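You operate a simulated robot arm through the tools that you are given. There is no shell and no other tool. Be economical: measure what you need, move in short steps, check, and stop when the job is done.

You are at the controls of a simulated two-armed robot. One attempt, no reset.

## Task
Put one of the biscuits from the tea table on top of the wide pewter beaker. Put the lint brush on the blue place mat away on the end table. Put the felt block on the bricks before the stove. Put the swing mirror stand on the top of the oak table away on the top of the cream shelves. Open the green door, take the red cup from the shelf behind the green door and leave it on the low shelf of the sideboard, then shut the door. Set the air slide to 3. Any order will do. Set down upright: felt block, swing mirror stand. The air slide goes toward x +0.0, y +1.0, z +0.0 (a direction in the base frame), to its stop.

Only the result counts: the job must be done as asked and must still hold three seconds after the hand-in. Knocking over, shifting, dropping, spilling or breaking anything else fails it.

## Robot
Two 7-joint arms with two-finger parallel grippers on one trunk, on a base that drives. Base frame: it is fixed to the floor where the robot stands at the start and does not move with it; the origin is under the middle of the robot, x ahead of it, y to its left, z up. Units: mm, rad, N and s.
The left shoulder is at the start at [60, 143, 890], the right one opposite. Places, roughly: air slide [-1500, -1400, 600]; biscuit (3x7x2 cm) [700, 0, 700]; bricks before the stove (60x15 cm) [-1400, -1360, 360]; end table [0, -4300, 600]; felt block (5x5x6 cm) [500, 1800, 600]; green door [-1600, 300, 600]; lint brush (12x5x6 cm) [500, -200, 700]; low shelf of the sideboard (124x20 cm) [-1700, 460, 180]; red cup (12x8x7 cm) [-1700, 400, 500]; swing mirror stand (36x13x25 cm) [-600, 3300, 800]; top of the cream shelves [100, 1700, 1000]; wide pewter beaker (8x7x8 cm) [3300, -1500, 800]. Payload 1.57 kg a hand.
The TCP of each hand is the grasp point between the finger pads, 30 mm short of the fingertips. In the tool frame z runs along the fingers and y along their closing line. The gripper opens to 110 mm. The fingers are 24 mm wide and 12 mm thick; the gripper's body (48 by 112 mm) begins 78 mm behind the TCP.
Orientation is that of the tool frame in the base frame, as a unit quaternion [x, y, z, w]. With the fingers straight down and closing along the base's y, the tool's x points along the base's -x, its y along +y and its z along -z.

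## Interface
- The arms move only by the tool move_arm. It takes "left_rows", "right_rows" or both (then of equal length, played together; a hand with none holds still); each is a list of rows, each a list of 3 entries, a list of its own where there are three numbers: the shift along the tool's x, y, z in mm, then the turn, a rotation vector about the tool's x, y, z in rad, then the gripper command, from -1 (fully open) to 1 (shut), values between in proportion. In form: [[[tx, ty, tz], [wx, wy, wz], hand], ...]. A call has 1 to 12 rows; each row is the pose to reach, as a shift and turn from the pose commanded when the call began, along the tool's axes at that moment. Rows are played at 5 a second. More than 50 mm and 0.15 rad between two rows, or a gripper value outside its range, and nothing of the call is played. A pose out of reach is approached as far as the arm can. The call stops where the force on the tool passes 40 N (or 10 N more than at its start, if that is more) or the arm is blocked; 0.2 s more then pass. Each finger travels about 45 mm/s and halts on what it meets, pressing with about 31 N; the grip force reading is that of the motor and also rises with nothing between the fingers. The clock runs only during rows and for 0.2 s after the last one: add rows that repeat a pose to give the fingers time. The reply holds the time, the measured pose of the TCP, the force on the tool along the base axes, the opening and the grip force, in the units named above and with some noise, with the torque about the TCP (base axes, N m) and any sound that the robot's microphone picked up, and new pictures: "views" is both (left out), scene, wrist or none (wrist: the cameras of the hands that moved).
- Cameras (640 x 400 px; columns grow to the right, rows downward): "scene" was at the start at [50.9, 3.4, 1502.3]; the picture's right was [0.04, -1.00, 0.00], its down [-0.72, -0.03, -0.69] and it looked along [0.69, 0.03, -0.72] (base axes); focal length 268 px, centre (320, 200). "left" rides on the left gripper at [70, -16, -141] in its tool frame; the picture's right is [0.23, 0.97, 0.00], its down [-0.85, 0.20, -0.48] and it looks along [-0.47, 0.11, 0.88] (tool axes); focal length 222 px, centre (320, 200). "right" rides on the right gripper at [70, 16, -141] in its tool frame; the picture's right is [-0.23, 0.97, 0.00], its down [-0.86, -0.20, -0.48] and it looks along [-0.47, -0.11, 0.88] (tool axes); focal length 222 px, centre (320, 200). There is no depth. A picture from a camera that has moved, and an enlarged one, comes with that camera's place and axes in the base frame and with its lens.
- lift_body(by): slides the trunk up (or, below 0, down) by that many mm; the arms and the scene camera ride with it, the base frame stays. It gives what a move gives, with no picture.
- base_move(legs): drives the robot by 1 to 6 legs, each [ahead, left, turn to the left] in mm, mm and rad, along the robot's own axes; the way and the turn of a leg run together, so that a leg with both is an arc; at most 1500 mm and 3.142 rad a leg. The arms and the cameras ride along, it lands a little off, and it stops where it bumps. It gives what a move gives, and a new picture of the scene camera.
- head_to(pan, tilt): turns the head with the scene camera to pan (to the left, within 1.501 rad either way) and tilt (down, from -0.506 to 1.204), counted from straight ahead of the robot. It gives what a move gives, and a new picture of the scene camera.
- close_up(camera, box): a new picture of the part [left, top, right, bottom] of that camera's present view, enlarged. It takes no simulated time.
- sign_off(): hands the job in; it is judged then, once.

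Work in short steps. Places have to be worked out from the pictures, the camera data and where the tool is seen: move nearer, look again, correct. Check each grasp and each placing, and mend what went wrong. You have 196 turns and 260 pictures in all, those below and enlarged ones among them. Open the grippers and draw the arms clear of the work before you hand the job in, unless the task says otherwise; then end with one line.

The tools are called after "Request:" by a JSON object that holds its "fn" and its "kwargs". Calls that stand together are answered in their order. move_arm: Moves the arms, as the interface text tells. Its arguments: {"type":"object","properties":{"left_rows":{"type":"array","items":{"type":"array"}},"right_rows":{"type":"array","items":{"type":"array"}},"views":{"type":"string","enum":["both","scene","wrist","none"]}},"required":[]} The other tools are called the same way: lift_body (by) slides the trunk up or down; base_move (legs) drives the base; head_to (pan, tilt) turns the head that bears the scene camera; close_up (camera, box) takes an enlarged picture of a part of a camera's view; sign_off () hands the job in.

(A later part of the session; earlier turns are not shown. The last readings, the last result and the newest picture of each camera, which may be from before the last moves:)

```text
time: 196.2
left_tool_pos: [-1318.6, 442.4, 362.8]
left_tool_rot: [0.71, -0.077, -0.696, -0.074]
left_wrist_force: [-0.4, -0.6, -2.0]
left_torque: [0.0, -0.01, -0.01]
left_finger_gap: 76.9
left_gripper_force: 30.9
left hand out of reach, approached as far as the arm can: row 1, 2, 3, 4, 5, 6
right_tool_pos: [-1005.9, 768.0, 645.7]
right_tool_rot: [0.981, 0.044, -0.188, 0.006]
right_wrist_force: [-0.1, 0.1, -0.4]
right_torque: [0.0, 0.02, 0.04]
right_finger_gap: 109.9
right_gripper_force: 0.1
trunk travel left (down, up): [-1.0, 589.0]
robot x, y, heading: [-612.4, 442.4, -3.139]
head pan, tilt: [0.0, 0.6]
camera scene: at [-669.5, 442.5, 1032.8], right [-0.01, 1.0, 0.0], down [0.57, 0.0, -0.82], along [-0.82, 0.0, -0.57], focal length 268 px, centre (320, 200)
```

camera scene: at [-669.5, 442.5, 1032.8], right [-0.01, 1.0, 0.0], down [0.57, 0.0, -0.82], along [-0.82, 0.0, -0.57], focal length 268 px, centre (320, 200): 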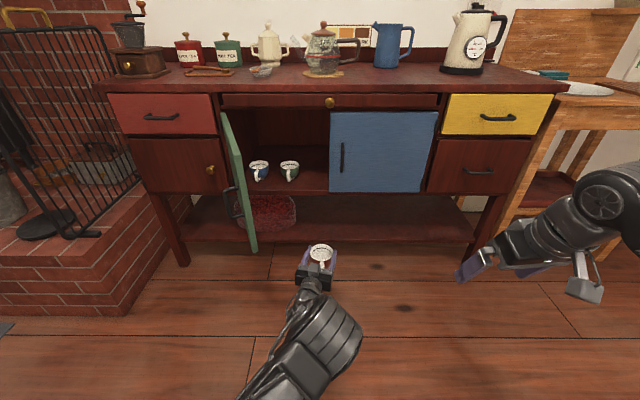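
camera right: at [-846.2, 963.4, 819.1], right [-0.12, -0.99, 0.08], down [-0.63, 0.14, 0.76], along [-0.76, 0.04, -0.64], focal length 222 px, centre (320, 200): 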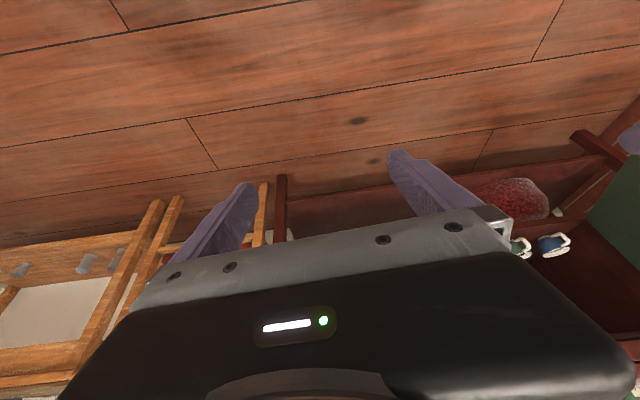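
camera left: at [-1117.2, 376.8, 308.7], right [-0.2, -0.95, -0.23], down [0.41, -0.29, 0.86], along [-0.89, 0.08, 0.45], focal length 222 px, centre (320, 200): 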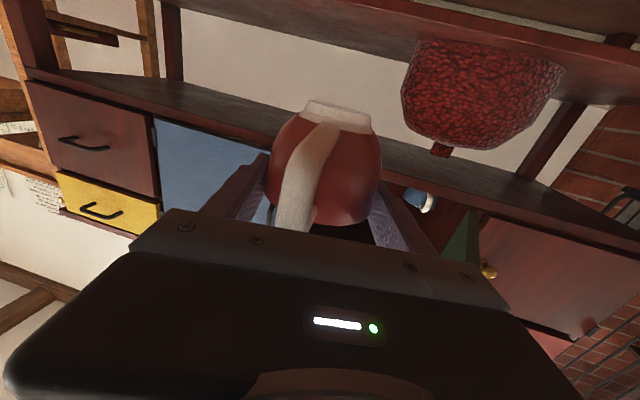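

Level isn't reachable lower. Pitch the hand down 0.45 rad and lower; the cup can be righted by pressing its edge on the shelf.

Request:
{"fn": "move_arm", "kwargs": {"left_rows": [[[15, 0, 5], [0, 0.1, 0], 1], [[35, 0, 10], [0, 0.2, 0], 1], [[55, 0, 15], [0, 0.3, 0], 1], [[75, 0, 20], [0, 0.4, 0], 1], [[100, 0, 20], [0, 0.45, 0], 1], [[120, 0, 20], [0, 0.45, 0], 1]], "views": "both"}}

```text
time: 197.6
left_tool_pos: [-1314.8, 449.2, 272.5]
left_tool_rot: [0.847, -0.092, -0.52, -0.055]
left_wrist_force: [-0.2, 0.2, -0.7]
left_torque: [0.0, 0.04, -0.02]
left_finger_gap: 76.8
left_gripper_force: 31.0
left hand out of reach, approached as far as the arm can: row 5, 6
right_tool_pos: [-1006.0, 767.4, 647.0]
right_tool_rot: [0.981, 0.043, -0.188, 0.006]
right_wrist_force: [-0.8, 0.0, -0.3]
right_torque: [0.01, -0.02, -0.01]
right_finger_gap: 109.7
right_gripper_force: 0.2
trunk travel left (down, up): [-1.0, 589.0]
robot x, y, heading: [-610.4, 445.2, -3.141]
head pan, tilt: [0.0, 0.6]
camera scene: at [-669.6, 442.6, 1032.8], right [-0.01, 1.0, 0.0], down [0.57, 0.0, -0.82], along [-0.82, 0.0, -0.57], focal length 268 px, centre (320, 200)
camera left: at [-1157.7, 431.2, 274.1], right [-0.11, -0.97, -0.2], down [0.0, -0.2, 0.98], along [-0.99, 0.11, 0.02], focal length 222 px, centre (320, 200)
```

scene: 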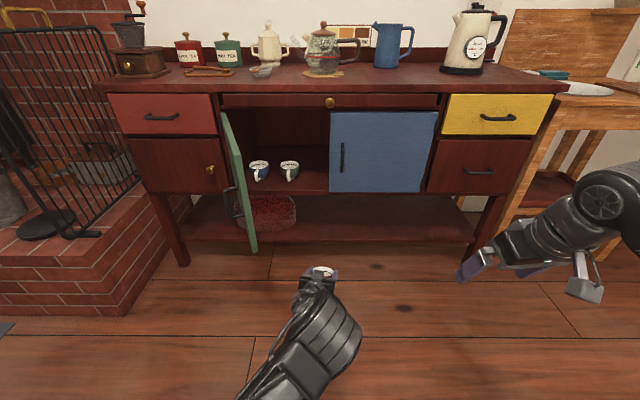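
left: 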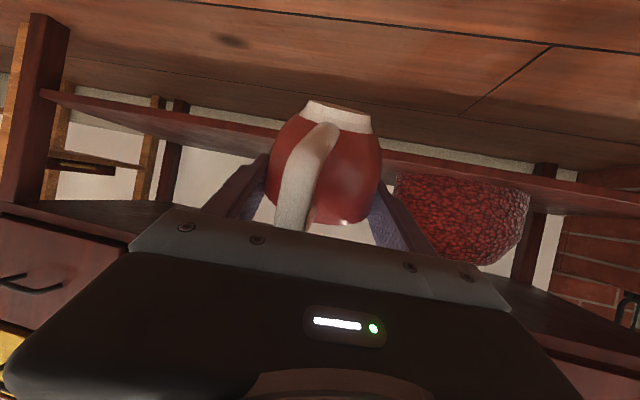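

Low shelf top ≈ z 180. Need TCP ≈ 246 for touch-down; try pitching a little more and lowering.

Request:
{"fn": "move_arm", "kwargs": {"left_rows": [[[10, 0, 5], [0, 0.06, 0], 1], [[20, 0, 10], [0, 0.12, 0], 1], [[35, 0, 15], [0, 0.15, 0], 1], [[45, 0, 20], [0, 0.15, 0], 1]], "views": "none"}}

```text
time: 198.6
left_tool_pos: [-1297.1, 449.8, 239.8]
left_tool_rot: [0.884, -0.095, -0.455, -0.047]
left_wrist_force: [-0.1, -0.1, -1.5]
left_torque: [-0.01, 0.01, 0.0]
left_finger_gap: 76.7
left_gripper_force: 31.3
left hand out of reach, approached as far as the arm can: row 2, 3, 4
right_tool_pos: [-1005.2, 768.0, 646.1]
right_tool_rot: [0.981, 0.044, -0.188, 0.007]
right_wrist_force: [0.2, -0.3, -0.3]
right_torque: [-0.03, -0.05, 0.02]
right_finger_gap: 110.2
right_gripper_force: 0.0
trunk travel left (down, up): [-1.0, 589.0]
robot x, y, heading: [-613.1, 441.0, -3.133]
head pan, tilt: [0.0, 0.6]
```

z 240 is reachable at ~35° pitch. Raise to ~295, drive in over the low shelf at y≈560, away from the basket.

Request:
{"fn": "move_arm", "kwargs": {"left_rows": [[[-20, 0, -15], [0, 0, 0], 1], [[-40, 0, -32], [0, 0, 0], 1], [[-50, 0, -40], [0, 0, 0], 1]], "views": "none"}}

Request:
{"fn": "base_move", "kwargs": {"legs": [[0, -115, 0], [230, 0, 0]]}}

Request:
{"fn": "close_up", "kwargs": {"camera": "left", "box": [0, 0, 640, 400]}}

```text
time: 199.4
left_tool_pos: [-1292.6, 451.7, 304.3]
left_tool_rot: [0.884, -0.096, -0.456, -0.049]
left_wrist_force: [-0.2, -0.2, -2.0]
left_torque: [0.0, 0.05, 0.03]
left_finger_gap: 76.8
left_gripper_force: 30.9
right_tool_pos: [-1006.6, 767.3, 646.0]
right_tool_rot: [0.981, 0.043, -0.188, 0.006]
right_wrist_force: [-0.1, 0.4, 0.7]
right_torque: [-0.02, 0.02, 0.0]
right_finger_gap: 110.3
right_gripper_force: 0.1
trunk travel left (down, up): [-1.0, 589.0]
robot x, y, heading: [-614.4, 444.0, -3.139]
head pan, tilt: [0.0, 0.6]
```

```text
time: 201.9
left_tool_pos: [-1517.6, 565.5, 304.3]
left_tool_rot: [0.884, -0.095, -0.455, -0.048]
left_wrist_force: [0.0, 0.3, -2.1]
left_torque: [-0.01, 0.02, 0.0]
left_finger_gap: 76.5
left_gripper_force: 30.8
right_tool_pos: [-1230.5, 880.0, 647.3]
right_tool_rot: [0.981, 0.044, -0.189, 0.007]
right_wrist_force: [0.0, -0.3, 0.6]
right_torque: [0.0, 0.0, 0.01]
right_finger_gap: 110.0
right_gripper_force: 0.1
trunk travel left (down, up): [-1.0, 589.0]
robot x, y, heading: [-838.0, 554.1, -3.133]
head pan, tilt: [0.0, 0.6]
camera scene: at [-894.6, 556.2, 1032.8], right [-0.01, 1.0, 0.0], down [0.57, 0.0, -0.82], along [-0.82, -0.01, -0.57], focal length 268 px, centre (320, 200)
```

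scene: 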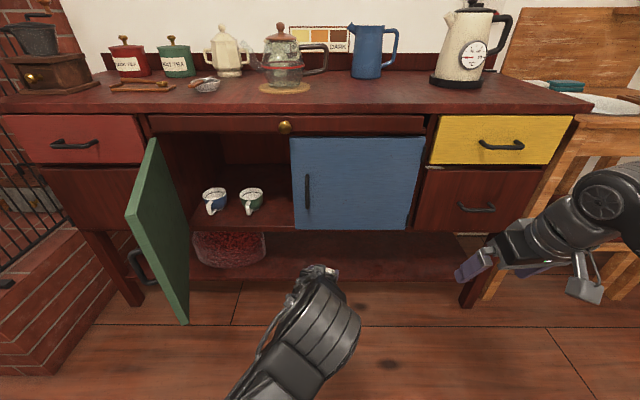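

```text
1.00 times, centred on (320, 200) of left
camera zoom: at [-1362.8, 547.6, 329.6], right [-0.08, -0.98, -0.18], down [-0.15, -0.17, 0.97], along [-0.99, 0.1, -0.13], focal length 222 px, centre (320, 200)
```

zoom: 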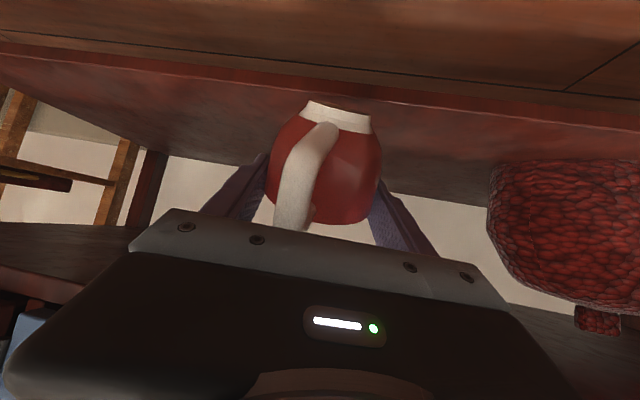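

Shelf top z≈180, x from −1569 to −1849. Advance 150 mm so the cup is over x≈−1680.

Request:
{"fn": "base_move", "kwargs": {"legs": [[152, 0, 0]]}}

Request:
{"fn": "move_arm", "kwargs": {"left_rows": [[[15, 0, 11], [0, 0, 0], 1], [[30, 0, 21], [0, 0, 0], 1], [[40, 0, 28], [0, 0, 0], 1], [[46, 0, 32], [0, 0, 0], 1], [[52, 0, 36], [0, 0, 0], 1], [[58, 0, 40], [0, 0, 0], 1]], "views": "wrist"}}

```text
time: 203.3
left_tool_pos: [-1672.7, 565.1, 304.5]
left_tool_rot: [0.884, -0.095, -0.456, -0.048]
left_wrist_force: [0.3, 0.4, -1.4]
left_torque: [0.01, 0.03, 0.01]
left_finger_gap: 76.2
left_gripper_force: 31.2
right_tool_pos: [-1385.9, 881.5, 646.4]
right_tool_rot: [0.981, 0.043, -0.189, 0.007]
right_wrist_force: [0.0, -0.4, -0.4]
right_torque: [-0.01, 0.0, -0.01]
right_finger_gap: 109.9
right_gripper_force: 0.1
trunk travel left (down, up): [-1.0, 589.0]
robot x, y, heading: [-989.2, 557.4, -3.139]
head pan, tilt: [0.0, 0.6]
camera scene: at [-1049.6, 555.5, 1032.8], right [0.0, 1.0, 0.0], down [0.57, 0.0, -0.82], along [-0.82, 0.0, -0.57], focal length 268 px, centre (320, 200)
```

scene: 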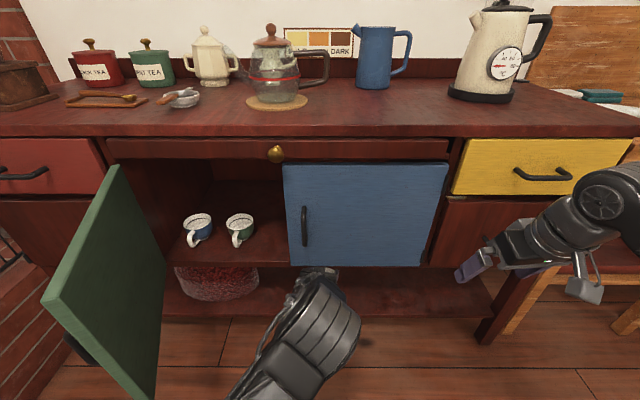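

```text
time: 204.7
left_tool_pos: [-1674.1, 566.1, 243.8]
left_tool_rot: [0.88, -0.096, -0.462, -0.05]
left_wrist_force: [-2.2, -5.2, 33.1]
left_torque: [-0.32, -0.12, -0.03]
left_finger_gap: 76.1
left_gripper_force: 30.8
right_tool_pos: [-1384.8, 879.7, 648.5]
right_tool_rot: [0.981, 0.044, -0.19, 0.007]
right_wrist_force: [0.2, -0.7, -0.5]
right_torque: [-0.02, 0.01, -0.02]
right_finger_gap: 110.1
right_gripper_force: 0.0
trunk travel left (down, up): [-1.0, 589.0]
robot x, y, heading: [-992.5, 553.7, -3.131]
head pan, tilt: [0.0, 0.6]
camera left: at [-1518.6, 548.3, 266.1], right [-0.08, -0.98, -0.19], down [-0.13, -0.18, 0.98], along [-0.99, 0.11, -0.12], focal length 222 px, centre (320, 200)
```

left: 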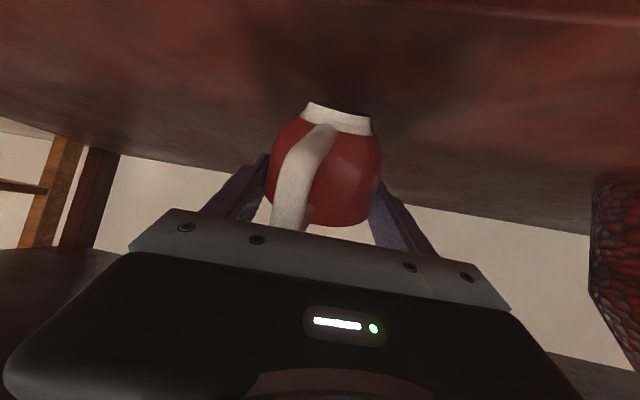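

Cup's far bottom edge touches the shelf (z≈178). Drag slightly back toward the robot while pressed to rock the cup upright in the grip.

Request:
{"fn": "move_arm", "kwargs": {"left_rows": [[[5, 0, -6], [0, 0, 0], 1], [[10, 0, -13], [0, 0, 0], 1], [[14, 0, -20], [0, 0, 0], 1], [[19, 0, -27], [0, 0, 0], 1]], "views": "wrist"}}

```text
time: 205.7
left_tool_pos: [-1640.4, 557.7, 234.7]
left_tool_rot: [0.884, -0.097, -0.455, -0.049]
left_wrist_force: [-7.0, 2.1, 14.2]
left_torque: [0.15, 0.31, 0.05]
left_finger_gap: 73.2
left_gripper_force: 30.9
right_tool_pos: [-1384.7, 880.6, 645.6]
right_tool_rot: [0.981, 0.043, -0.189, 0.007]
right_wrist_force: [-0.2, -0.7, 0.0]
right_torque: [-0.03, -0.03, -0.02]
right_finger_gap: 110.1
right_gripper_force: 0.0
trunk travel left (down, up): [-1.0, 589.0]
robot x, y, heading: [-993.6, 554.1, -3.135]
head pan, tilt: [0.0, 0.6]
camera left: at [-1484.4, 540.5, 259.9], right [-0.08, -0.98, -0.18], down [-0.15, -0.17, 0.97], along [-0.99, 0.11, -0.13], focal length 222 px, centre (320, 200)
```

left: 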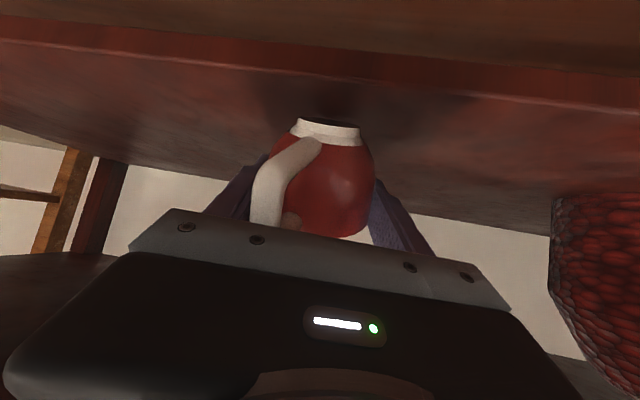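

It rocked noticeably toward upright. Drag a bit more.

Request:
{"fn": "move_arm", "kwargs": {"left_rows": [[[4, 0, -5], [0, 0, 0], 1], [[8, 0, -10], [0, 0, 0], 1], [[12, 0, -15], [0, 0, 0], 1]], "views": "none"}}

Request:
{"fn": "close_up", "kwargs": {"camera": "left", "box": [200, 60, 440, 210]}}

```text
time: 206.5
left_tool_pos: [-1621.8, 554.0, 235.1]
left_tool_rot: [0.883, -0.096, -0.457, -0.049]
left_wrist_force: [-6.5, 1.4, 15.3]
left_torque: [0.1, 0.35, 0.07]
left_finger_gap: 73.0
left_gripper_force: 30.7
right_tool_pos: [-1385.1, 881.2, 646.1]
right_tool_rot: [0.981, 0.043, -0.189, 0.007]
right_wrist_force: [-0.7, -0.6, 0.1]
right_torque: [-0.01, -0.02, 0.0]
right_finger_gap: 109.8
right_gripper_force: 0.0
trunk travel left (down, up): [-1.0, 589.0]
robot x, y, heading: [-988.0, 556.6, -3.144]
head pan, tilt: [0.0, 0.6]
```

```text
2.67 times, centred on (320, 135) of left
camera zoom: at [-1466.2, 536.3, 259.4], right [-0.08, -0.98, -0.18], down [-0.14, -0.17, 0.97], along [-0.99, 0.1, -0.13], focal length 592 px, centre (320, 373)
```

zoom: 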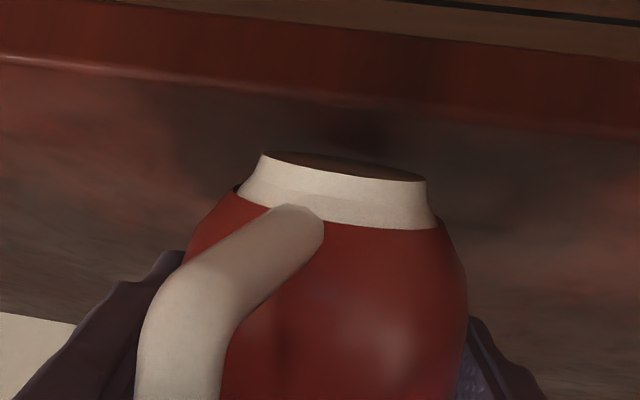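

The cup mostly slid rather than rotated. Better: set it level on the counter and regrasp with a pitched hand. Lift, retreat and raise the trunk.

Request:
{"fn": "move_arm", "kwargs": {"left_rows": [[[-15, 0, -11], [0, 0, 0], 1], [[-35, 0, -25], [0, 0, 0], 1], [[-50, 0, -35], [0, 0, 0], 1]], "views": "none"}}

Request:
{"fn": "base_move", "kwargs": {"legs": [[-330, 0, 0], [0, -90, 0]]}}

Request:
{"fn": "lift_body", "kwargs": {"by": 500}}

Request:
{"fn": "move_arm", "kwargs": {"left_rows": [[[-20, 0, 0], [0, -0.1, 0], 1], [[-40, 0, 0], [0, -0.2, 0], 1], [[-60, 0, 0], [0, -0.3, 0], 1], [[-75, 0, 0], [0, -0.4, 0], 1], [[-85, 0, 0], [0, -0.5, 0], 1], [[-90, 0, 0], [0, -0.6, 0], 1]], "views": "both"}}

```text
time: 207.3
left_tool_pos: [-1620.2, 553.6, 294.2]
left_tool_rot: [0.884, -0.097, -0.454, -0.049]
left_wrist_force: [-0.5, 0.0, -1.9]
left_torque: [0.0, 0.03, 0.0]
left_finger_gap: 73.1
left_gripper_force: 31.0
right_tool_pos: [-1384.9, 880.9, 646.2]
right_tool_rot: [0.981, 0.043, -0.187, 0.007]
right_wrist_force: [-0.7, 0.2, 0.2]
right_torque: [0.0, 0.0, 0.01]
right_finger_gap: 109.8
right_gripper_force: 0.1
trunk travel left (down, up): [-1.0, 589.0]
robot x, y, heading: [-991.2, 552.8, -3.135]
head pan, tilt: [0.0, 0.6]
```

```text
time: 210.2
left_tool_pos: [-1291.5, 641.1, 293.4]
left_tool_rot: [0.884, -0.092, -0.455, -0.046]
left_wrist_force: [0.3, -0.8, -2.0]
left_torque: [-0.01, 0.03, 0.01]
left_finger_gap: 73.0
left_gripper_force: 31.4
right_tool_pos: [-1058.4, 968.7, 647.8]
right_tool_rot: [0.981, 0.047, -0.188, 0.007]
right_wrist_force: [-0.3, 0.0, -0.6]
right_torque: [-0.04, -0.05, 0.0]
right_finger_gap: 110.0
right_gripper_force: 0.0
trunk travel left (down, up): [-1.0, 589.0]
robot x, y, heading: [-663.6, 646.3, -3.131]
head pan, tilt: [0.0, 0.6]
camera scene: at [-719.6, 646.5, 1032.8], right [-0.01, 1.0, 0.0], down [0.57, 0.01, -0.82], along [-0.82, -0.01, -0.57], focal length 268 px, centre (320, 200)
```

scene: 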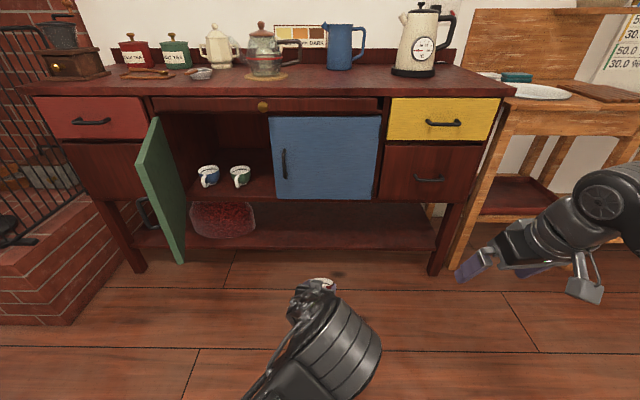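

```text
refused: 500 is not a number from -400 to 400
```

```text
time: 211.6
left_tool_pos: [-1342.2, 651.7, 366.4]
left_tool_rot: [0.709, -0.073, -0.698, -0.071]
left_wrist_force: [0.0, 0.3, -2.2]
left_torque: [0.0, 0.03, 0.0]
left_finger_gap: 73.1
left_gripper_force: 31.4
right_tool_pos: [-1058.0, 968.7, 646.4]
right_tool_rot: [0.981, 0.048, -0.189, 0.008]
right_wrist_force: [0.0, 0.6, 0.1]
right_torque: [-0.01, 0.0, 0.02]
right_finger_gap: 109.9
right_gripper_force: 0.1
trunk travel left (down, up): [-1.0, 589.0]
robot x, y, heading: [-664.7, 648.1, -3.133]
head pan, tilt: [0.0, 0.6]
camera scene: at [-719.6, 646.6, 1032.8], right [-0.01, 1.0, 0.0], down [0.56, 0.01, -0.83], along [-0.82, -0.01, -0.57], focal length 268 px, centre (320, 200)
camera left: at [-1199.8, 638.2, 299.3], right [-0.2, -0.95, -0.23], down [0.41, -0.29, 0.86], along [-0.89, 0.08, 0.45], focal length 222 px, centre (320, 200)
```

scene: 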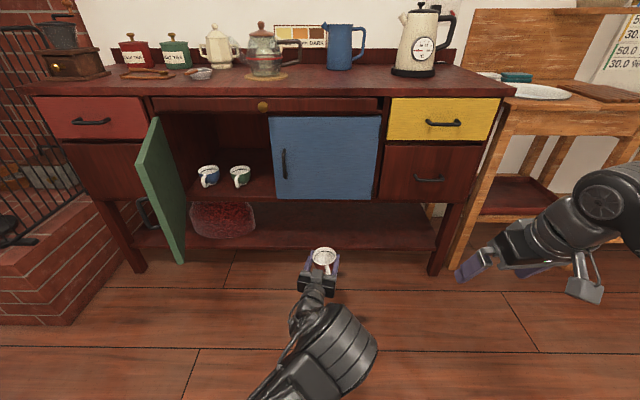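
left: 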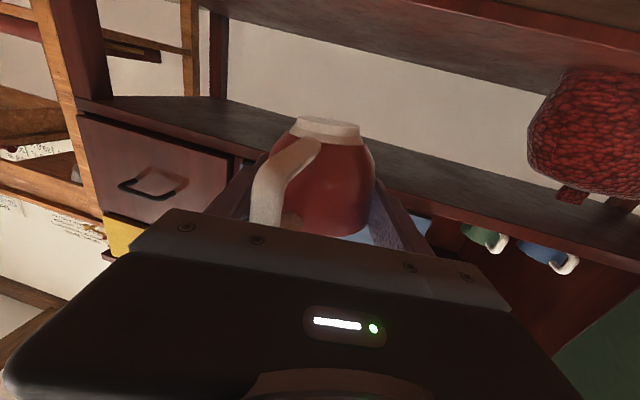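

Raise trunk in two steps to bring the cup above counter height.

Request:
{"fn": "lift_body", "kwargs": {"by": 400}}

Request:
{"fn": "lift_body", "kwargs": {"by": 188}}

Request:
{"fn": "base_move", "kwargs": {"legs": [[150, 0, 0]]}}

Request:
{"fn": "close_up", "kwargs": {"camera": "left", "box": [0, 0, 640, 400]}}

```text
time: 215.4
left_tool_pos: [-1342.4, 651.0, 766.6]
left_tool_rot: [0.71, -0.074, -0.697, -0.071]
left_wrist_force: [0.5, 0.7, -1.9]
left_torque: [-0.02, 0.01, 0.0]
left_finger_gap: 73.1
left_gripper_force: 30.6
right_tool_pos: [-1059.1, 968.6, 1046.8]
right_tool_rot: [0.981, 0.048, -0.188, 0.008]
right_wrist_force: [0.3, 0.2, -0.2]
right_torque: [0.01, 0.02, 0.02]
right_finger_gap: 110.0
right_gripper_force: 0.1
trunk travel left (down, up): [-401.0, 189.0]
robot x, y, heading: [-663.0, 647.6, -3.13]
head pan, tilt: [0.0, 0.6]
```

```text
time: 217.5
left_tool_pos: [-1342.8, 651.2, 953.7]
left_tool_rot: [0.71, -0.075, -0.696, -0.073]
left_wrist_force: [0.0, 0.1, -1.2]
left_torque: [-0.02, 0.05, -0.03]
left_finger_gap: 73.1
left_gripper_force: 31.4
right_tool_pos: [-1058.6, 968.5, 1233.6]
right_tool_rot: [0.981, 0.048, -0.187, 0.008]
right_wrist_force: [-0.8, 0.6, 0.1]
right_torque: [0.01, -0.01, -0.03]
right_finger_gap: 110.2
right_gripper_force: 0.0
trunk travel left (down, up): [-589.0, 1.0]
robot x, y, heading: [-661.7, 651.0, -3.13]
head pan, tilt: [0.0, 0.6]
```

```text
time: 218.9
left_tool_pos: [-1490.9, 649.8, 953.5]
left_tool_rot: [0.711, -0.074, -0.696, -0.072]
left_wrist_force: [0.0, -0.1, -1.7]
left_torque: [0.01, 0.02, -0.02]
left_finger_gap: 73.1
left_gripper_force: 30.6
right_tool_pos: [-1208.9, 967.3, 1234.7]
right_tool_rot: [0.981, 0.047, -0.188, 0.007]
right_wrist_force: [-0.8, -0.3, -0.5]
right_torque: [-0.01, -0.03, 0.02]
right_finger_gap: 110.2
right_gripper_force: 0.1
trunk travel left (down, up): [-589.0, 1.0]
robot x, y, heading: [-812.5, 648.7, -3.127]
head pan, tilt: [0.0, 0.6]
camera scene: at [-870.8, 644.7, 1620.7], right [-0.01, 1.0, 0.0], down [0.57, 0.01, -0.82], along [-0.82, -0.01, -0.57], focal length 268 px, centre (320, 200)
```

scene: 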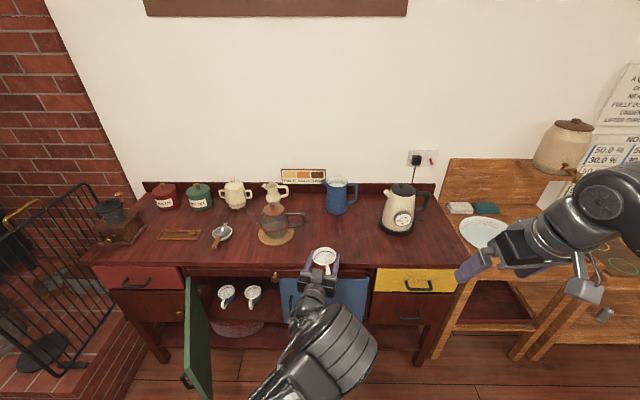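

```text
1.00 times, centred on (320, 200) of left
camera zoom: at [-1349.9, 636.6, 886.6], right [-0.2, -0.95, -0.23], down [0.41, -0.29, 0.86], along [-0.89, 0.08, 0.45], focal length 222 px, centre (320, 200)
```

zoom: 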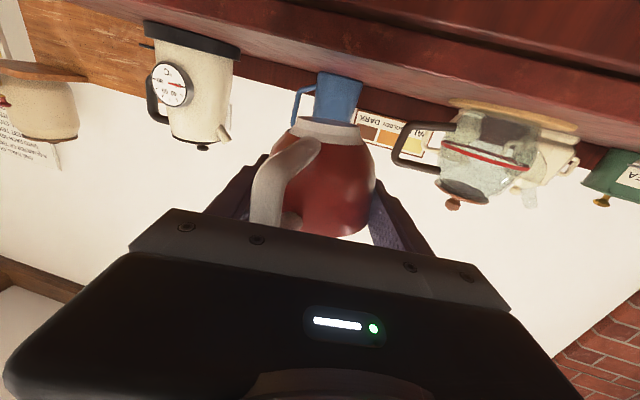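

Counter top ≈850, front edge x≈−1539, area free. Advance 120 mm and lower to contact.

Request:
{"fn": "base_move", "kwargs": {"legs": [[120, 0, 0]]}}

Request:
{"fn": "move_arm", "kwargs": {"left_rows": [[[20, 0, 0], [0, 0, 0], 1], [[35, 0, 0], [0, 0, 0], 1], [[42, 0, 0], [0, 0, 0], 1], [[49, 0, 0], [0, 0, 0], 1], [[56, 0, 0], [0, 0, 0], 1], [[63, 0, 0], [0, 0, 0], 1], [[70, 0, 0], [0, 0, 0], 1]], "views": "both"}}

```text
time: 220.1
left_tool_pos: [-1613.9, 649.2, 952.9]
left_tool_rot: [0.71, -0.074, -0.696, -0.072]
left_wrist_force: [-1.4, 0.7, -2.1]
left_torque: [-0.04, 0.02, -0.02]
left_finger_gap: 72.9
left_gripper_force: 31.2
right_tool_pos: [-1330.0, 964.5, 1233.4]
right_tool_rot: [0.981, 0.048, -0.189, 0.007]
right_wrist_force: [-0.3, 0.7, -0.5]
right_torque: [0.03, -0.03, -0.01]
right_finger_gap: 110.0
right_gripper_force: 0.1
trunk travel left (down, up): [-589.0, 1.0]
robot x, y, heading: [-931.1, 646.7, -3.133]
head pan, tilt: [0.0, 0.6]
camera scene: at [-991.9, 643.3, 1620.6], right [-0.01, 1.0, 0.0], down [0.57, 0.01, -0.82], along [-0.82, -0.01, -0.57], focal length 268 px, centre (320, 200)
```

scene: 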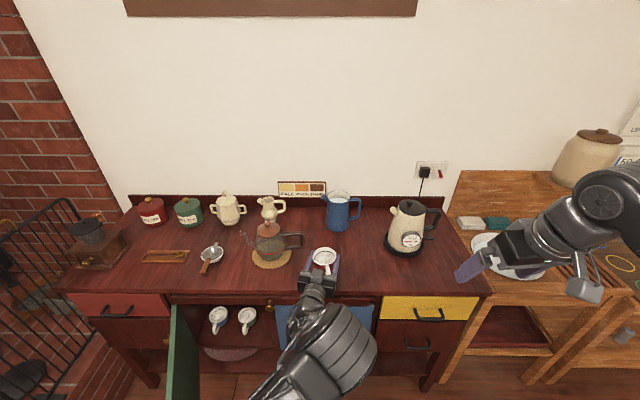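

```text
time: 221.7
left_tool_pos: [-1594.2, 654.2, 920.6]
left_tool_rot: [0.711, -0.075, -0.696, -0.072]
left_wrist_force: [-0.4, -0.1, -1.8]
left_torque: [-0.03, 0.01, -0.05]
left_finger_gap: 73.4
left_gripper_force: 31.3
left hand out of reach, approached as far as the arm can: row 2, 3, 4, 5, 6, 7
right_tool_pos: [-1328.8, 966.2, 1234.7]
right_tool_rot: [0.981, 0.048, -0.189, 0.007]
right_wrist_force: [-1.2, 0.0, -0.1]
right_torque: [0.02, 0.01, 0.02]
right_finger_gap: 109.8
right_gripper_force: 0.1
trunk travel left (down, up): [-589.0, 1.0]
robot x, y, heading: [-933.5, 646.6, -3.127]
head pan, tilt: [0.0, 0.6]
camera scene: at [-989.9, 643.2, 1620.7], right [-0.01, 1.0, 0.0], down [0.57, 0.01, -0.82], along [-0.82, -0.01, -0.57], focal length 268 px, centre (320, 200)
camera left: at [-1452.1, 640.1, 854.3], right [-0.2, -0.95, -0.23], down [0.41, -0.29, 0.87], along [-0.89, 0.08, 0.45], focal length 222 px, centre (320, 200)
```

scene: 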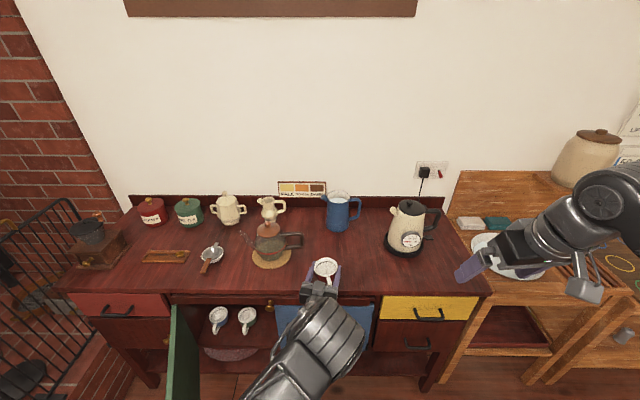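
left: 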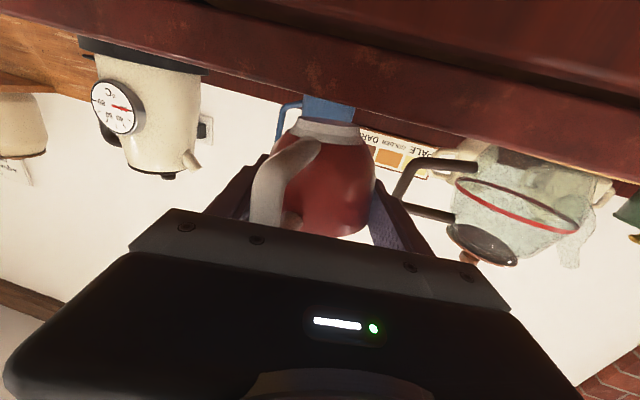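

Lower with the trunk in small steps until contact.

Request:
{"fn": "lift_body", "kwargs": {"by": -15}}

Request:
{"fn": "lift_body", "kwargs": {"by": -8}}

Request:
{"fn": "lift_body", "kwargs": {"by": -8}}

```text
time: 222.3
left_tool_pos: [-1594.7, 653.6, 909.7]
left_tool_rot: [0.708, -0.075, -0.699, -0.073]
left_wrist_force: [-3.9, -1.6, 11.8]
left_torque: [-0.24, 0.24, -0.04]
left_finger_gap: 73.2
left_gripper_force: 30.8
right_tool_pos: [-1327.8, 965.3, 1221.5]
right_tool_rot: [0.981, 0.048, -0.189, 0.007]
right_wrist_force: [-0.1, 0.1, -0.9]
right_torque: [-0.02, 0.0, 0.0]
right_finger_gap: 110.1
right_gripper_force: 0.0
trunk travel left (down, up): [-574.0, 16.0]
robot x, y, heading: [-932.2, 642.8, -3.131]
head pan, tilt: [0.0, 0.6]
```

```text
time: 222.9
left_tool_pos: [-1598.5, 653.8, 907.8]
left_tool_rot: [-0.7, 0.073, 0.707, 0.073]
left_wrist_force: [-1.6, -0.1, 9.8]
left_torque: [-0.14, 0.09, -0.05]
left_finger_gap: 73.0
left_gripper_force: 30.7
right_tool_pos: [-1328.2, 966.7, 1210.1]
right_tool_rot: [0.981, 0.047, -0.189, 0.008]
right_wrist_force: [0.3, 0.5, -0.2]
right_torque: [-0.01, -0.05, 0.01]
right_finger_gap: 110.1
right_gripper_force: 0.0
trunk travel left (down, up): [-567.0, 23.0]
robot x, y, heading: [-934.5, 643.4, -3.128]
head pan, tilt: [0.0, 0.6]
stopped: the force on the tool passed its limit (the readings are from after the stop); the commanded pose is now the measured one
```

```text
time: 223.5
left_tool_pos: [-1601.5, 655.7, 908.4]
left_tool_rot: [-0.694, 0.072, 0.712, 0.075]
left_wrist_force: [-3.3, 0.7, 8.5]
left_torque: [-0.12, 0.19, -0.04]
left_finger_gap: 72.8
left_gripper_force: 31.0
right_tool_pos: [-1327.4, 965.1, 1202.8]
right_tool_rot: [0.981, 0.049, -0.189, 0.009]
right_wrist_force: [0.2, 0.2, 0.6]
right_torque: [-0.03, -0.02, 0.02]
right_finger_gap: 110.1
right_gripper_force: 0.0
trunk travel left (down, up): [-559.0, 31.0]
robot x, y, heading: [-929.6, 645.3, -3.128]
head pan, tilt: [0.0, 0.6]
stopped: the force on the tool passed its limit (the readings are from after the stop); the commanded pose is now the measured one
```

Contact made. Open the fingers and look.

Request:
{"fn": "move_arm", "kwargs": {"left_rows": [[[0, 0, 0], [0, 0, 0], -0.4], [[0, 0, 0], [0, 0, 0], -0.7], [[0, 0, 0], [0, 0, 0], -0.7]], "views": "wrist"}}

Request:
{"fn": "close_up", "kwargs": {"camera": "scene", "box": [260, 220, 388, 300]}}

```text
time: 224.3
left_tool_pos: [-1601.1, 654.6, 906.4]
left_tool_rot: [-0.696, 0.072, 0.71, 0.074]
left_wrist_force: [0.7, 0.2, -0.5]
left_torque: [0.03, 0.0, -0.02]
left_finger_gap: 93.3
left_gripper_force: 0.0
right_tool_pos: [-1329.1, 965.2, 1203.0]
right_tool_rot: [0.981, 0.047, -0.189, 0.008]
right_wrist_force: [-0.1, -1.2, 0.0]
right_torque: [0.01, 0.03, 0.03]
right_finger_gap: 110.1
right_gripper_force: 0.1
trunk travel left (down, up): [-559.0, 31.0]
robot x, y, heading: [-931.9, 644.5, -3.129]
head pan, tilt: [0.0, 0.6]
camera left: at [-1460.2, 641.8, 833.9], right [-0.2, -0.95, -0.23], down [0.44, -0.3, 0.85], along [-0.87, 0.07, 0.48], focal length 222 px, centre (320, 200)
```

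left: 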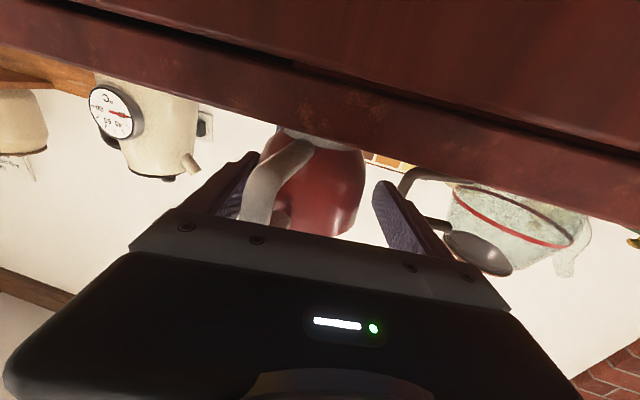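

```text
5.00 times, centred on (324, 260) of scene
camera zoom: at [-989.7, 643.2, 1590.1], right [-0.01, 1.0, 0.0], down [0.56, 0.01, -0.82], along [-0.82, -0.01, -0.57], focal length 1340 px, centre (300, -100)
```

zoom: 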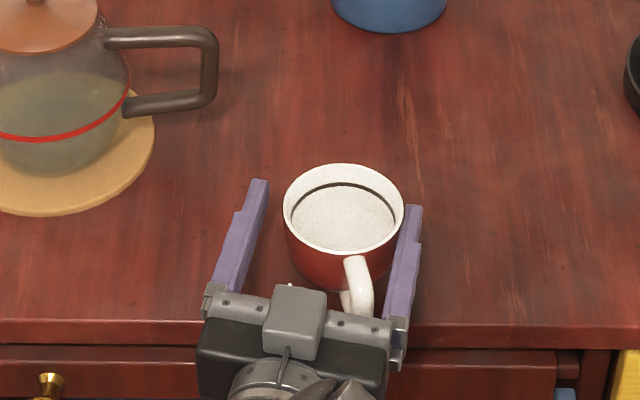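

Cup stands upright on the counter. Back off, pitch the hand down 0.72 rad, and see where it sits.

Request:
{"fn": "base_move", "kwargs": {"legs": [[-130, 27, 0]]}}

Request:
{"fn": "move_arm", "kwargs": {"left_rows": [[[-20, 0, 0], [0, 0.1, 0], -0.7], [[-40, 0, 0], [0, 0.2, 0], -0.7], [[-60, 0, 0], [0, 0.3, 0], -0.7], [[-75, 0, 0], [0, 0.4, 0], -0.7], [[-85, 0, 0], [0, 0.5, 0], -0.7], [[-90, 0, 0], [0, 0.6, 0], -0.7], [[-90, 0, 0], [0, 0.72, 0], -0.7]], "views": "both"}}

```text
time: 225.6
left_tool_pos: [-1465.3, 627.8, 906.2]
left_tool_rot: [-0.696, 0.072, 0.711, 0.074]
left_wrist_force: [0.7, -0.1, -0.1]
left_torque: [0.0, -0.02, -0.01]
left_finger_gap: 93.4
left_gripper_force: 0.2
right_tool_pos: [-1194.1, 939.7, 1203.5]
right_tool_rot: [0.981, 0.049, -0.189, 0.008]
right_wrist_force: [1.2, -0.8, 0.1]
right_torque: [0.02, 0.03, 0.0]
right_finger_gap: 110.1
right_gripper_force: 0.1
trunk travel left (down, up): [-559.0, 31.0]
robot x, y, heading: [-803.7, 618.7, -3.126]
head pan, tilt: [0.0, 0.6]
camera scene: at [-855.0, 617.5, 1590.3], right [-0.01, 1.0, 0.0], down [0.56, 0.01, -0.83], along [-0.83, -0.01, -0.56], focal length 268 px, centre (320, 200)
```

scene: 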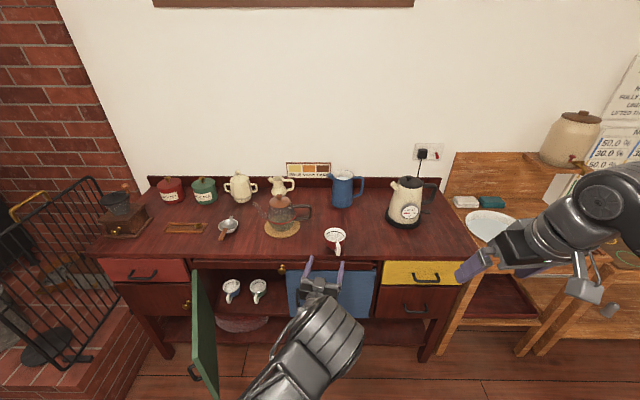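

```text
time: 227.2
left_tool_pos: [-1466.3, 630.0, 996.5]
left_tool_rot: [0.902, -0.094, -0.419, -0.044]
left_wrist_force: [0.7, 0.7, -0.9]
left_torque: [0.03, -0.01, 0.01]
left_finger_gap: 93.8
left_gripper_force: 0.0
right_tool_pos: [-1196.2, 940.0, 1202.6]
right_tool_rot: [0.981, 0.047, -0.188, 0.008]
right_wrist_force: [0.0, 0.0, 0.2]
right_torque: [0.01, -0.01, -0.03]
right_finger_gap: 110.0
right_gripper_force: 0.1
trunk travel left (down, up): [-559.0, 31.0]
robot x, y, heading: [-800.9, 618.5, -3.132]
head pan, tilt: [0.0, 0.6]
camera scene: at [-857.2, 617.1, 1590.1], right [-0.01, 1.0, 0.0], down [0.57, 0.01, -0.82], along [-0.82, -0.01, -0.57], focal length 268 px, centre (320, 200)
camera left: at [-1313.4, 613.0, 1034.7], right [-0.06, -0.98, -0.17], down [-0.22, -0.16, 0.96], along [-0.97, 0.09, -0.21], focal length 222 px, centre (320, 200)
```

scene: 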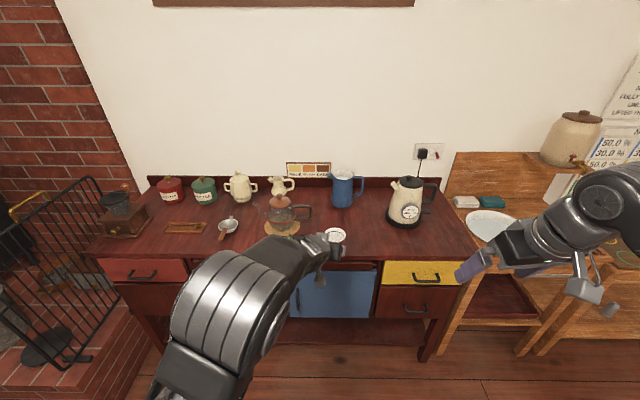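
left: 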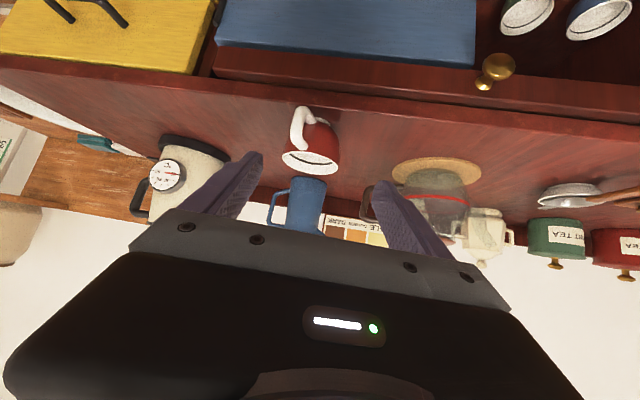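

Cup at ≈[-1596,664], rim z≈922. Lower trunk 90 mm, then drive in so the pitched fingers straddle the cup.

Request:
{"fn": "lift_body", "kwargs": {"by": -90}}

Request:
{"fn": "base_move", "kwargs": {"legs": [[0, -33, 0], [85, 0, 0]]}}

Request:
{"fn": "close_up", "kwargs": {"camera": "left", "box": [0, 0, 640, 400]}}

```text
time: 228.4
left_tool_pos: [-1464.7, 630.4, 906.9]
left_tool_rot: [0.902, -0.094, -0.419, -0.044]
left_wrist_force: [0.4, 0.2, 0.0]
left_torque: [0.01, -0.03, -0.01]
left_finger_gap: 93.5
left_gripper_force: 0.1
right_tool_pos: [-1195.4, 939.7, 1113.8]
right_tool_rot: [0.981, 0.048, -0.189, 0.009]
right_wrist_force: [-0.9, -0.5, 0.1]
right_torque: [0.0, -0.01, -0.02]
right_finger_gap: 109.8
right_gripper_force: 0.1
trunk travel left (down, up): [-469.0, 121.0]
robot x, y, heading: [-796.5, 618.0, -3.128]
head pan, tilt: [0.0, 0.6]
```

```text
time: 230.0
left_tool_pos: [-1551.7, 661.9, 905.7]
left_tool_rot: [0.902, -0.094, -0.419, -0.043]
left_wrist_force: [0.4, 0.8, -0.2]
left_torque: [0.02, -0.04, 0.01]
left_finger_gap: 93.4
left_gripper_force: 0.1
right_tool_pos: [-1281.4, 972.9, 1113.1]
right_tool_rot: [0.981, 0.047, -0.188, 0.007]
right_wrist_force: [0.0, 0.9, 0.3]
right_torque: [0.03, 0.0, -0.02]
right_finger_gap: 109.9
right_gripper_force: 0.0
trunk travel left (down, up): [-469.0, 121.0]
robot x, y, heading: [-880.2, 648.4, -3.129]
head pan, tilt: [0.0, 0.6]
camera scene: at [-943.7, 650.0, 1500.1], right [-0.01, 1.0, 0.0], down [0.57, 0.01, -0.82], along [-0.82, -0.01, -0.57], focal length 268 px, centre (320, 200)
```

scene: 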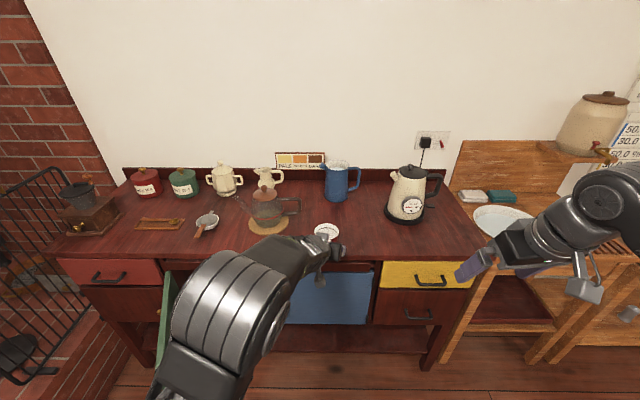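

```text
1.00 times, centred on (320, 200) of left
camera zoom: at [-1399.3, 646.1, 943.9], right [-0.06, -0.98, -0.17], down [-0.22, -0.16, 0.96], along [-0.97, 0.09, -0.21], focal length 222 px, centre (320, 200)
```

zoom: 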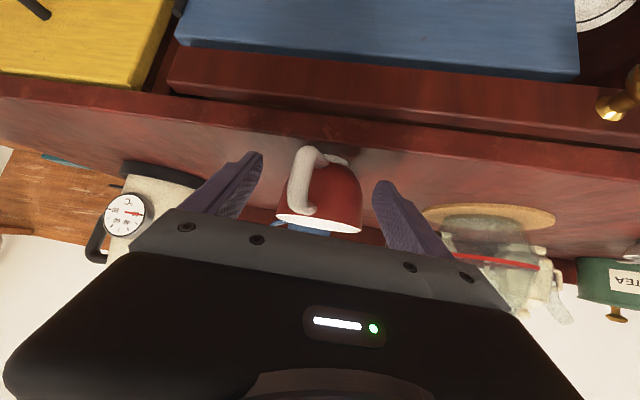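

Centred; advance the final 38 mm.

Request:
{"fn": "base_move", "kwargs": {"legs": [[38, 0, 0]]}}

Request:
{"fn": "move_arm", "kwargs": {"left_rows": [[[0, 0, 0], [0, 0, 0], -0.3], [[0, 0, 0], [0, 0, 0], 1], [[0, 0, 0], [0, 0, 0], 1], [[0, 0, 0], [0, 0, 0], 1]], "views": "wrist"}}

Request:
{"fn": "lift_body", "kwargs": {"by": 30}}

Request:
{"fn": "close_up", "kwargs": {"camera": "scene", "box": [250, 200, 410, 300]}}

```text
time: 230.8
left_tool_pos: [-1589.8, 661.2, 906.0]
left_tool_rot: [0.902, -0.094, -0.418, -0.043]
left_wrist_force: [-0.3, -0.6, -1.1]
left_torque: [-0.02, -0.01, -0.01]
left_finger_gap: 93.4
left_gripper_force: 0.1
right_tool_pos: [-1319.5, 972.8, 1112.9]
right_tool_rot: [0.981, 0.046, -0.189, 0.007]
right_wrist_force: [-1.6, 0.7, 0.0]
right_torque: [0.01, -0.03, 0.0]
right_finger_gap: 110.0
right_gripper_force: 0.0
trunk travel left (down, up): [-469.0, 121.0]
robot x, y, heading: [-923.9, 647.5, -3.129]
head pan, tilt: [0.0, 0.6]
camera scene: at [-981.6, 649.6, 1500.1], right [-0.01, 1.0, 0.0], down [0.57, 0.01, -0.82], along [-0.82, -0.01, -0.57], focal length 268 px, centre (320, 200)
```

scene: 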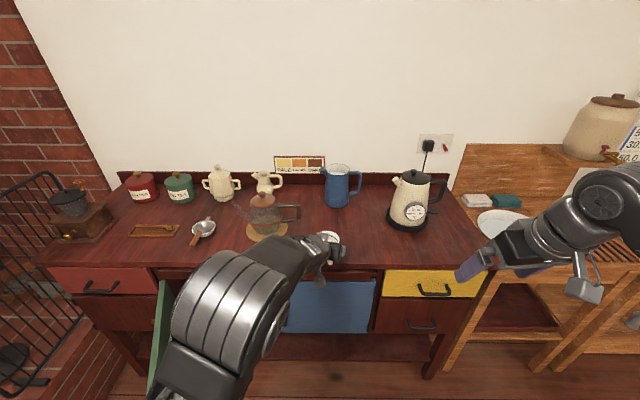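

```text
time: 231.8
left_tool_pos: [-1588.5, 661.8, 907.4]
left_tool_rot: [0.902, -0.094, -0.42, -0.044]
left_wrist_force: [-1.1, -1.1, 0.7]
left_torque: [-0.01, 0.02, 0.01]
left_finger_gap: 72.5
left_gripper_force: 31.3
right_tool_pos: [-1318.4, 972.5, 1113.7]
right_tool_rot: [0.981, 0.046, -0.189, 0.007]
right_wrist_force: [0.1, 0.6, 0.0]
right_torque: [-0.01, -0.04, 0.01]
right_finger_gap: 109.7
right_gripper_force: 0.1
trunk travel left (down, up): [-469.0, 121.0]
robot x, y, heading: [-923.3, 648.0, -3.134]
head pan, tilt: [0.0, 0.6]
camera left: at [-1436.0, 645.7, 944.6], right [-0.06, -0.98, -0.17], down [-0.22, -0.16, 0.96], along [-0.97, 0.09, -0.21], focal length 222 px, centre (320, 200)
```

left: 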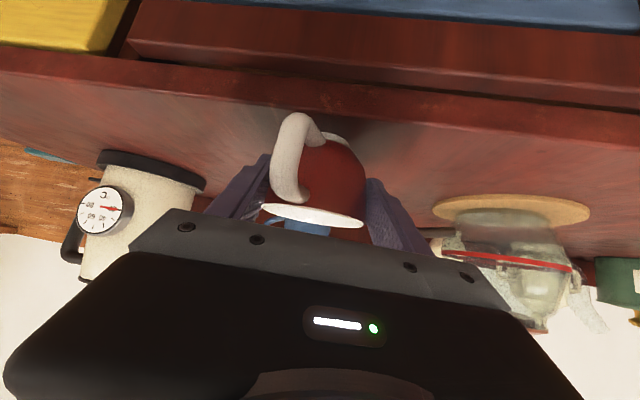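

```text
time: 232.6
left_tool_pos: [-1589.5, 661.6, 936.0]
left_tool_rot: [0.902, -0.094, -0.419, -0.044]
left_wrist_force: [-0.6, -0.3, -2.3]
left_torque: [-0.01, 0.0, -0.02]
left_finger_gap: 73.0
left_gripper_force: 30.6
right_tool_pos: [-1318.5, 971.6, 1144.4]
right_tool_rot: [0.981, 0.047, -0.188, 0.007]
right_wrist_force: [-0.6, -0.9, -0.2]
right_torque: [0.03, 0.0, 0.03]
right_finger_gap: 109.8
right_gripper_force: 0.0
trunk travel left (down, up): [-499.0, 91.0]
robot x, y, heading: [-921.0, 647.5, -3.13]
head pan, tilt: [0.0, 0.6]
```

```text
4.00 times, centred on (330, 250) of scene
camera zoom: at [-980.1, 649.7, 1530.2], right [-0.01, 1.0, 0.0], down [0.57, 0.01, -0.82], along [-0.82, -0.01, -0.57], focal length 1072 px, centre (280, 0)
```

zoom: 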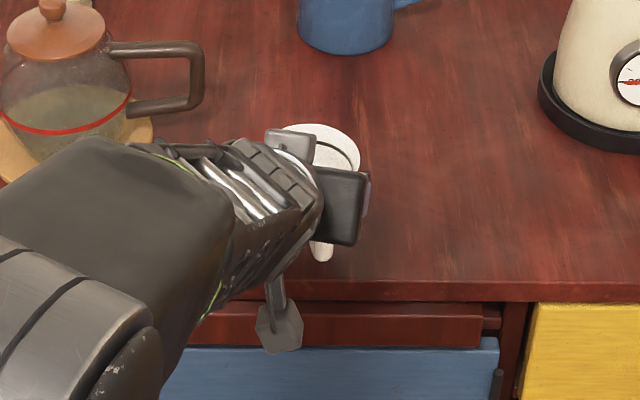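

Cup held upright by the pitched hand. Retreat, lower the trunk, then bring the arm down.

Request:
{"fn": "base_move", "kwargs": {"legs": [[-330, 0, 0]]}}

Request:
{"fn": "lift_body", "kwargs": {"by": -400}}

Request:
{"fn": "lift_body", "kwargs": {"by": -98}}

Request:
{"fn": "move_arm", "kwargs": {"left_rows": [[[25, 0, 20], [0, 0, 0], 1], [[50, 0, 42], [0, 0, 0], 1], [[75, 0, 64], [0, 0, 0], 1], [[100, 0, 86], [0, 0, 0], 1]], "views": "scene"}}

```text
time: 234.8
left_tool_pos: [-1253.2, 662.3, 936.8]
left_tool_rot: [0.902, -0.092, -0.419, -0.043]
left_wrist_force: [0.4, -1.6, -1.8]
left_torque: [0.0, 0.0, 0.01]
left_finger_gap: 72.7
left_gripper_force: 30.9
right_tool_pos: [-984.6, 974.8, 1144.9]
right_tool_rot: [0.981, 0.05, -0.189, 0.008]
right_wrist_force: [1.2, -0.2, 0.9]
right_torque: [-0.03, -0.02, 0.03]
right_finger_gap: 110.1
right_gripper_force: 0.1
trunk travel left (down, up): [-499.0, 91.0]
robot x, y, heading: [-585.4, 655.3, -3.121]
head pan, tilt: [0.0, 0.6]
camera scene: at [-644.2, 654.0, 1530.2], right [-0.02, 1.0, 0.0], down [0.56, 0.01, -0.83], along [-0.83, -0.01, -0.56], focal length 268 px, centre (320, 200)
```

scene: 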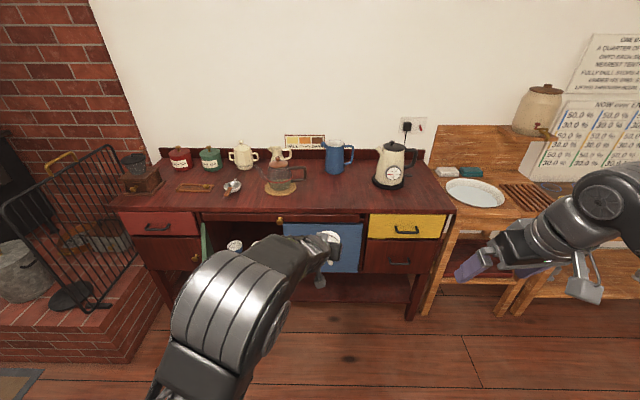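

```text
time: 238.6
left_tool_pos: [-1255.1, 662.1, 536.5]
left_tool_rot: [0.902, -0.092, -0.419, -0.043]
left_wrist_force: [0.5, 0.5, -1.8]
left_torque: [-0.05, -0.01, -0.01]
left_finger_gap: 72.5
left_gripper_force: 30.6
right_tool_pos: [-985.2, 974.8, 743.0]
right_tool_rot: [0.981, 0.049, -0.189, 0.008]
right_wrist_force: [1.1, 0.3, 0.2]
right_torque: [-0.01, 0.04, -0.02]
right_finger_gap: 110.2
right_gripper_force: 0.1
trunk travel left (down, up): [-99.0, 491.0]
robot x, y, heading: [-585.9, 652.1, -3.124]
head pan, tilt: [0.0, 0.6]
```

```text
time: 239.9
left_tool_pos: [-1253.7, 661.5, 439.4]
left_tool_rot: [0.902, -0.091, -0.42, -0.042]
left_wrist_force: [0.3, 0.5, -2.4]
left_torque: [0.02, 0.0, 0.0]
left_finger_gap: 72.7
left_gripper_force: 31.0
right_tool_pos: [-985.1, 974.0, 644.8]
right_tool_rot: [0.981, 0.05, -0.189, 0.008]
right_wrist_force: [-0.1, -0.1, 0.0]
right_torque: [0.04, 0.02, 0.01]
right_finger_gap: 109.9
right_gripper_force: 0.0
trunk travel left (down, up): [-1.0, 589.0]
robot x, y, heading: [-586.2, 654.0, -3.125]
head pan, tilt: [0.0, 0.6]
```

```text
time: 240.9
left_tool_pos: [-1256.3, 663.8, 307.3]
left_tool_rot: [0.902, -0.091, -0.419, -0.043]
left_wrist_force: [0.6, -0.6, -1.5]
left_torque: [-0.01, -0.04, 0.0]
left_finger_gap: 72.6
left_gripper_force: 31.1
right_tool_pos: [-985.7, 974.5, 646.3]
right_tool_rot: [0.981, 0.05, -0.189, 0.007]
right_wrist_force: [0.5, 0.1, 0.4]
right_torque: [-0.01, 0.02, 0.01]
right_finger_gap: 110.2
right_gripper_force: 0.1
trunk travel left (down, up): [-1.0, 589.0]
robot x, y, heading: [-587.9, 653.0, -3.129]
head pan, tilt: [0.0, 0.6]
camera scene: at [-645.0, 653.9, 1032.2], right [-0.02, 1.0, 0.0], down [0.56, 0.01, -0.83], along [-0.82, -0.01, -0.56], focal length 268 px, centre (320, 200)
```

scene: 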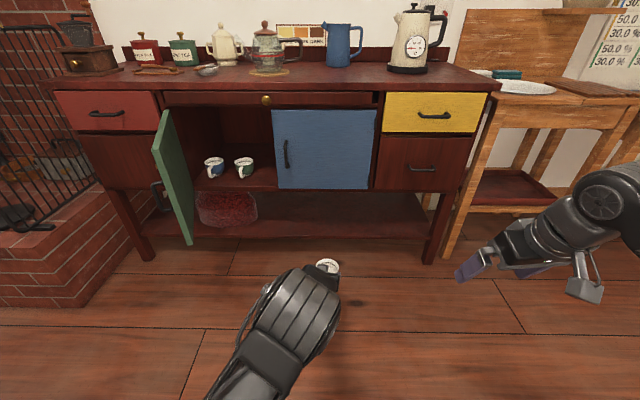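

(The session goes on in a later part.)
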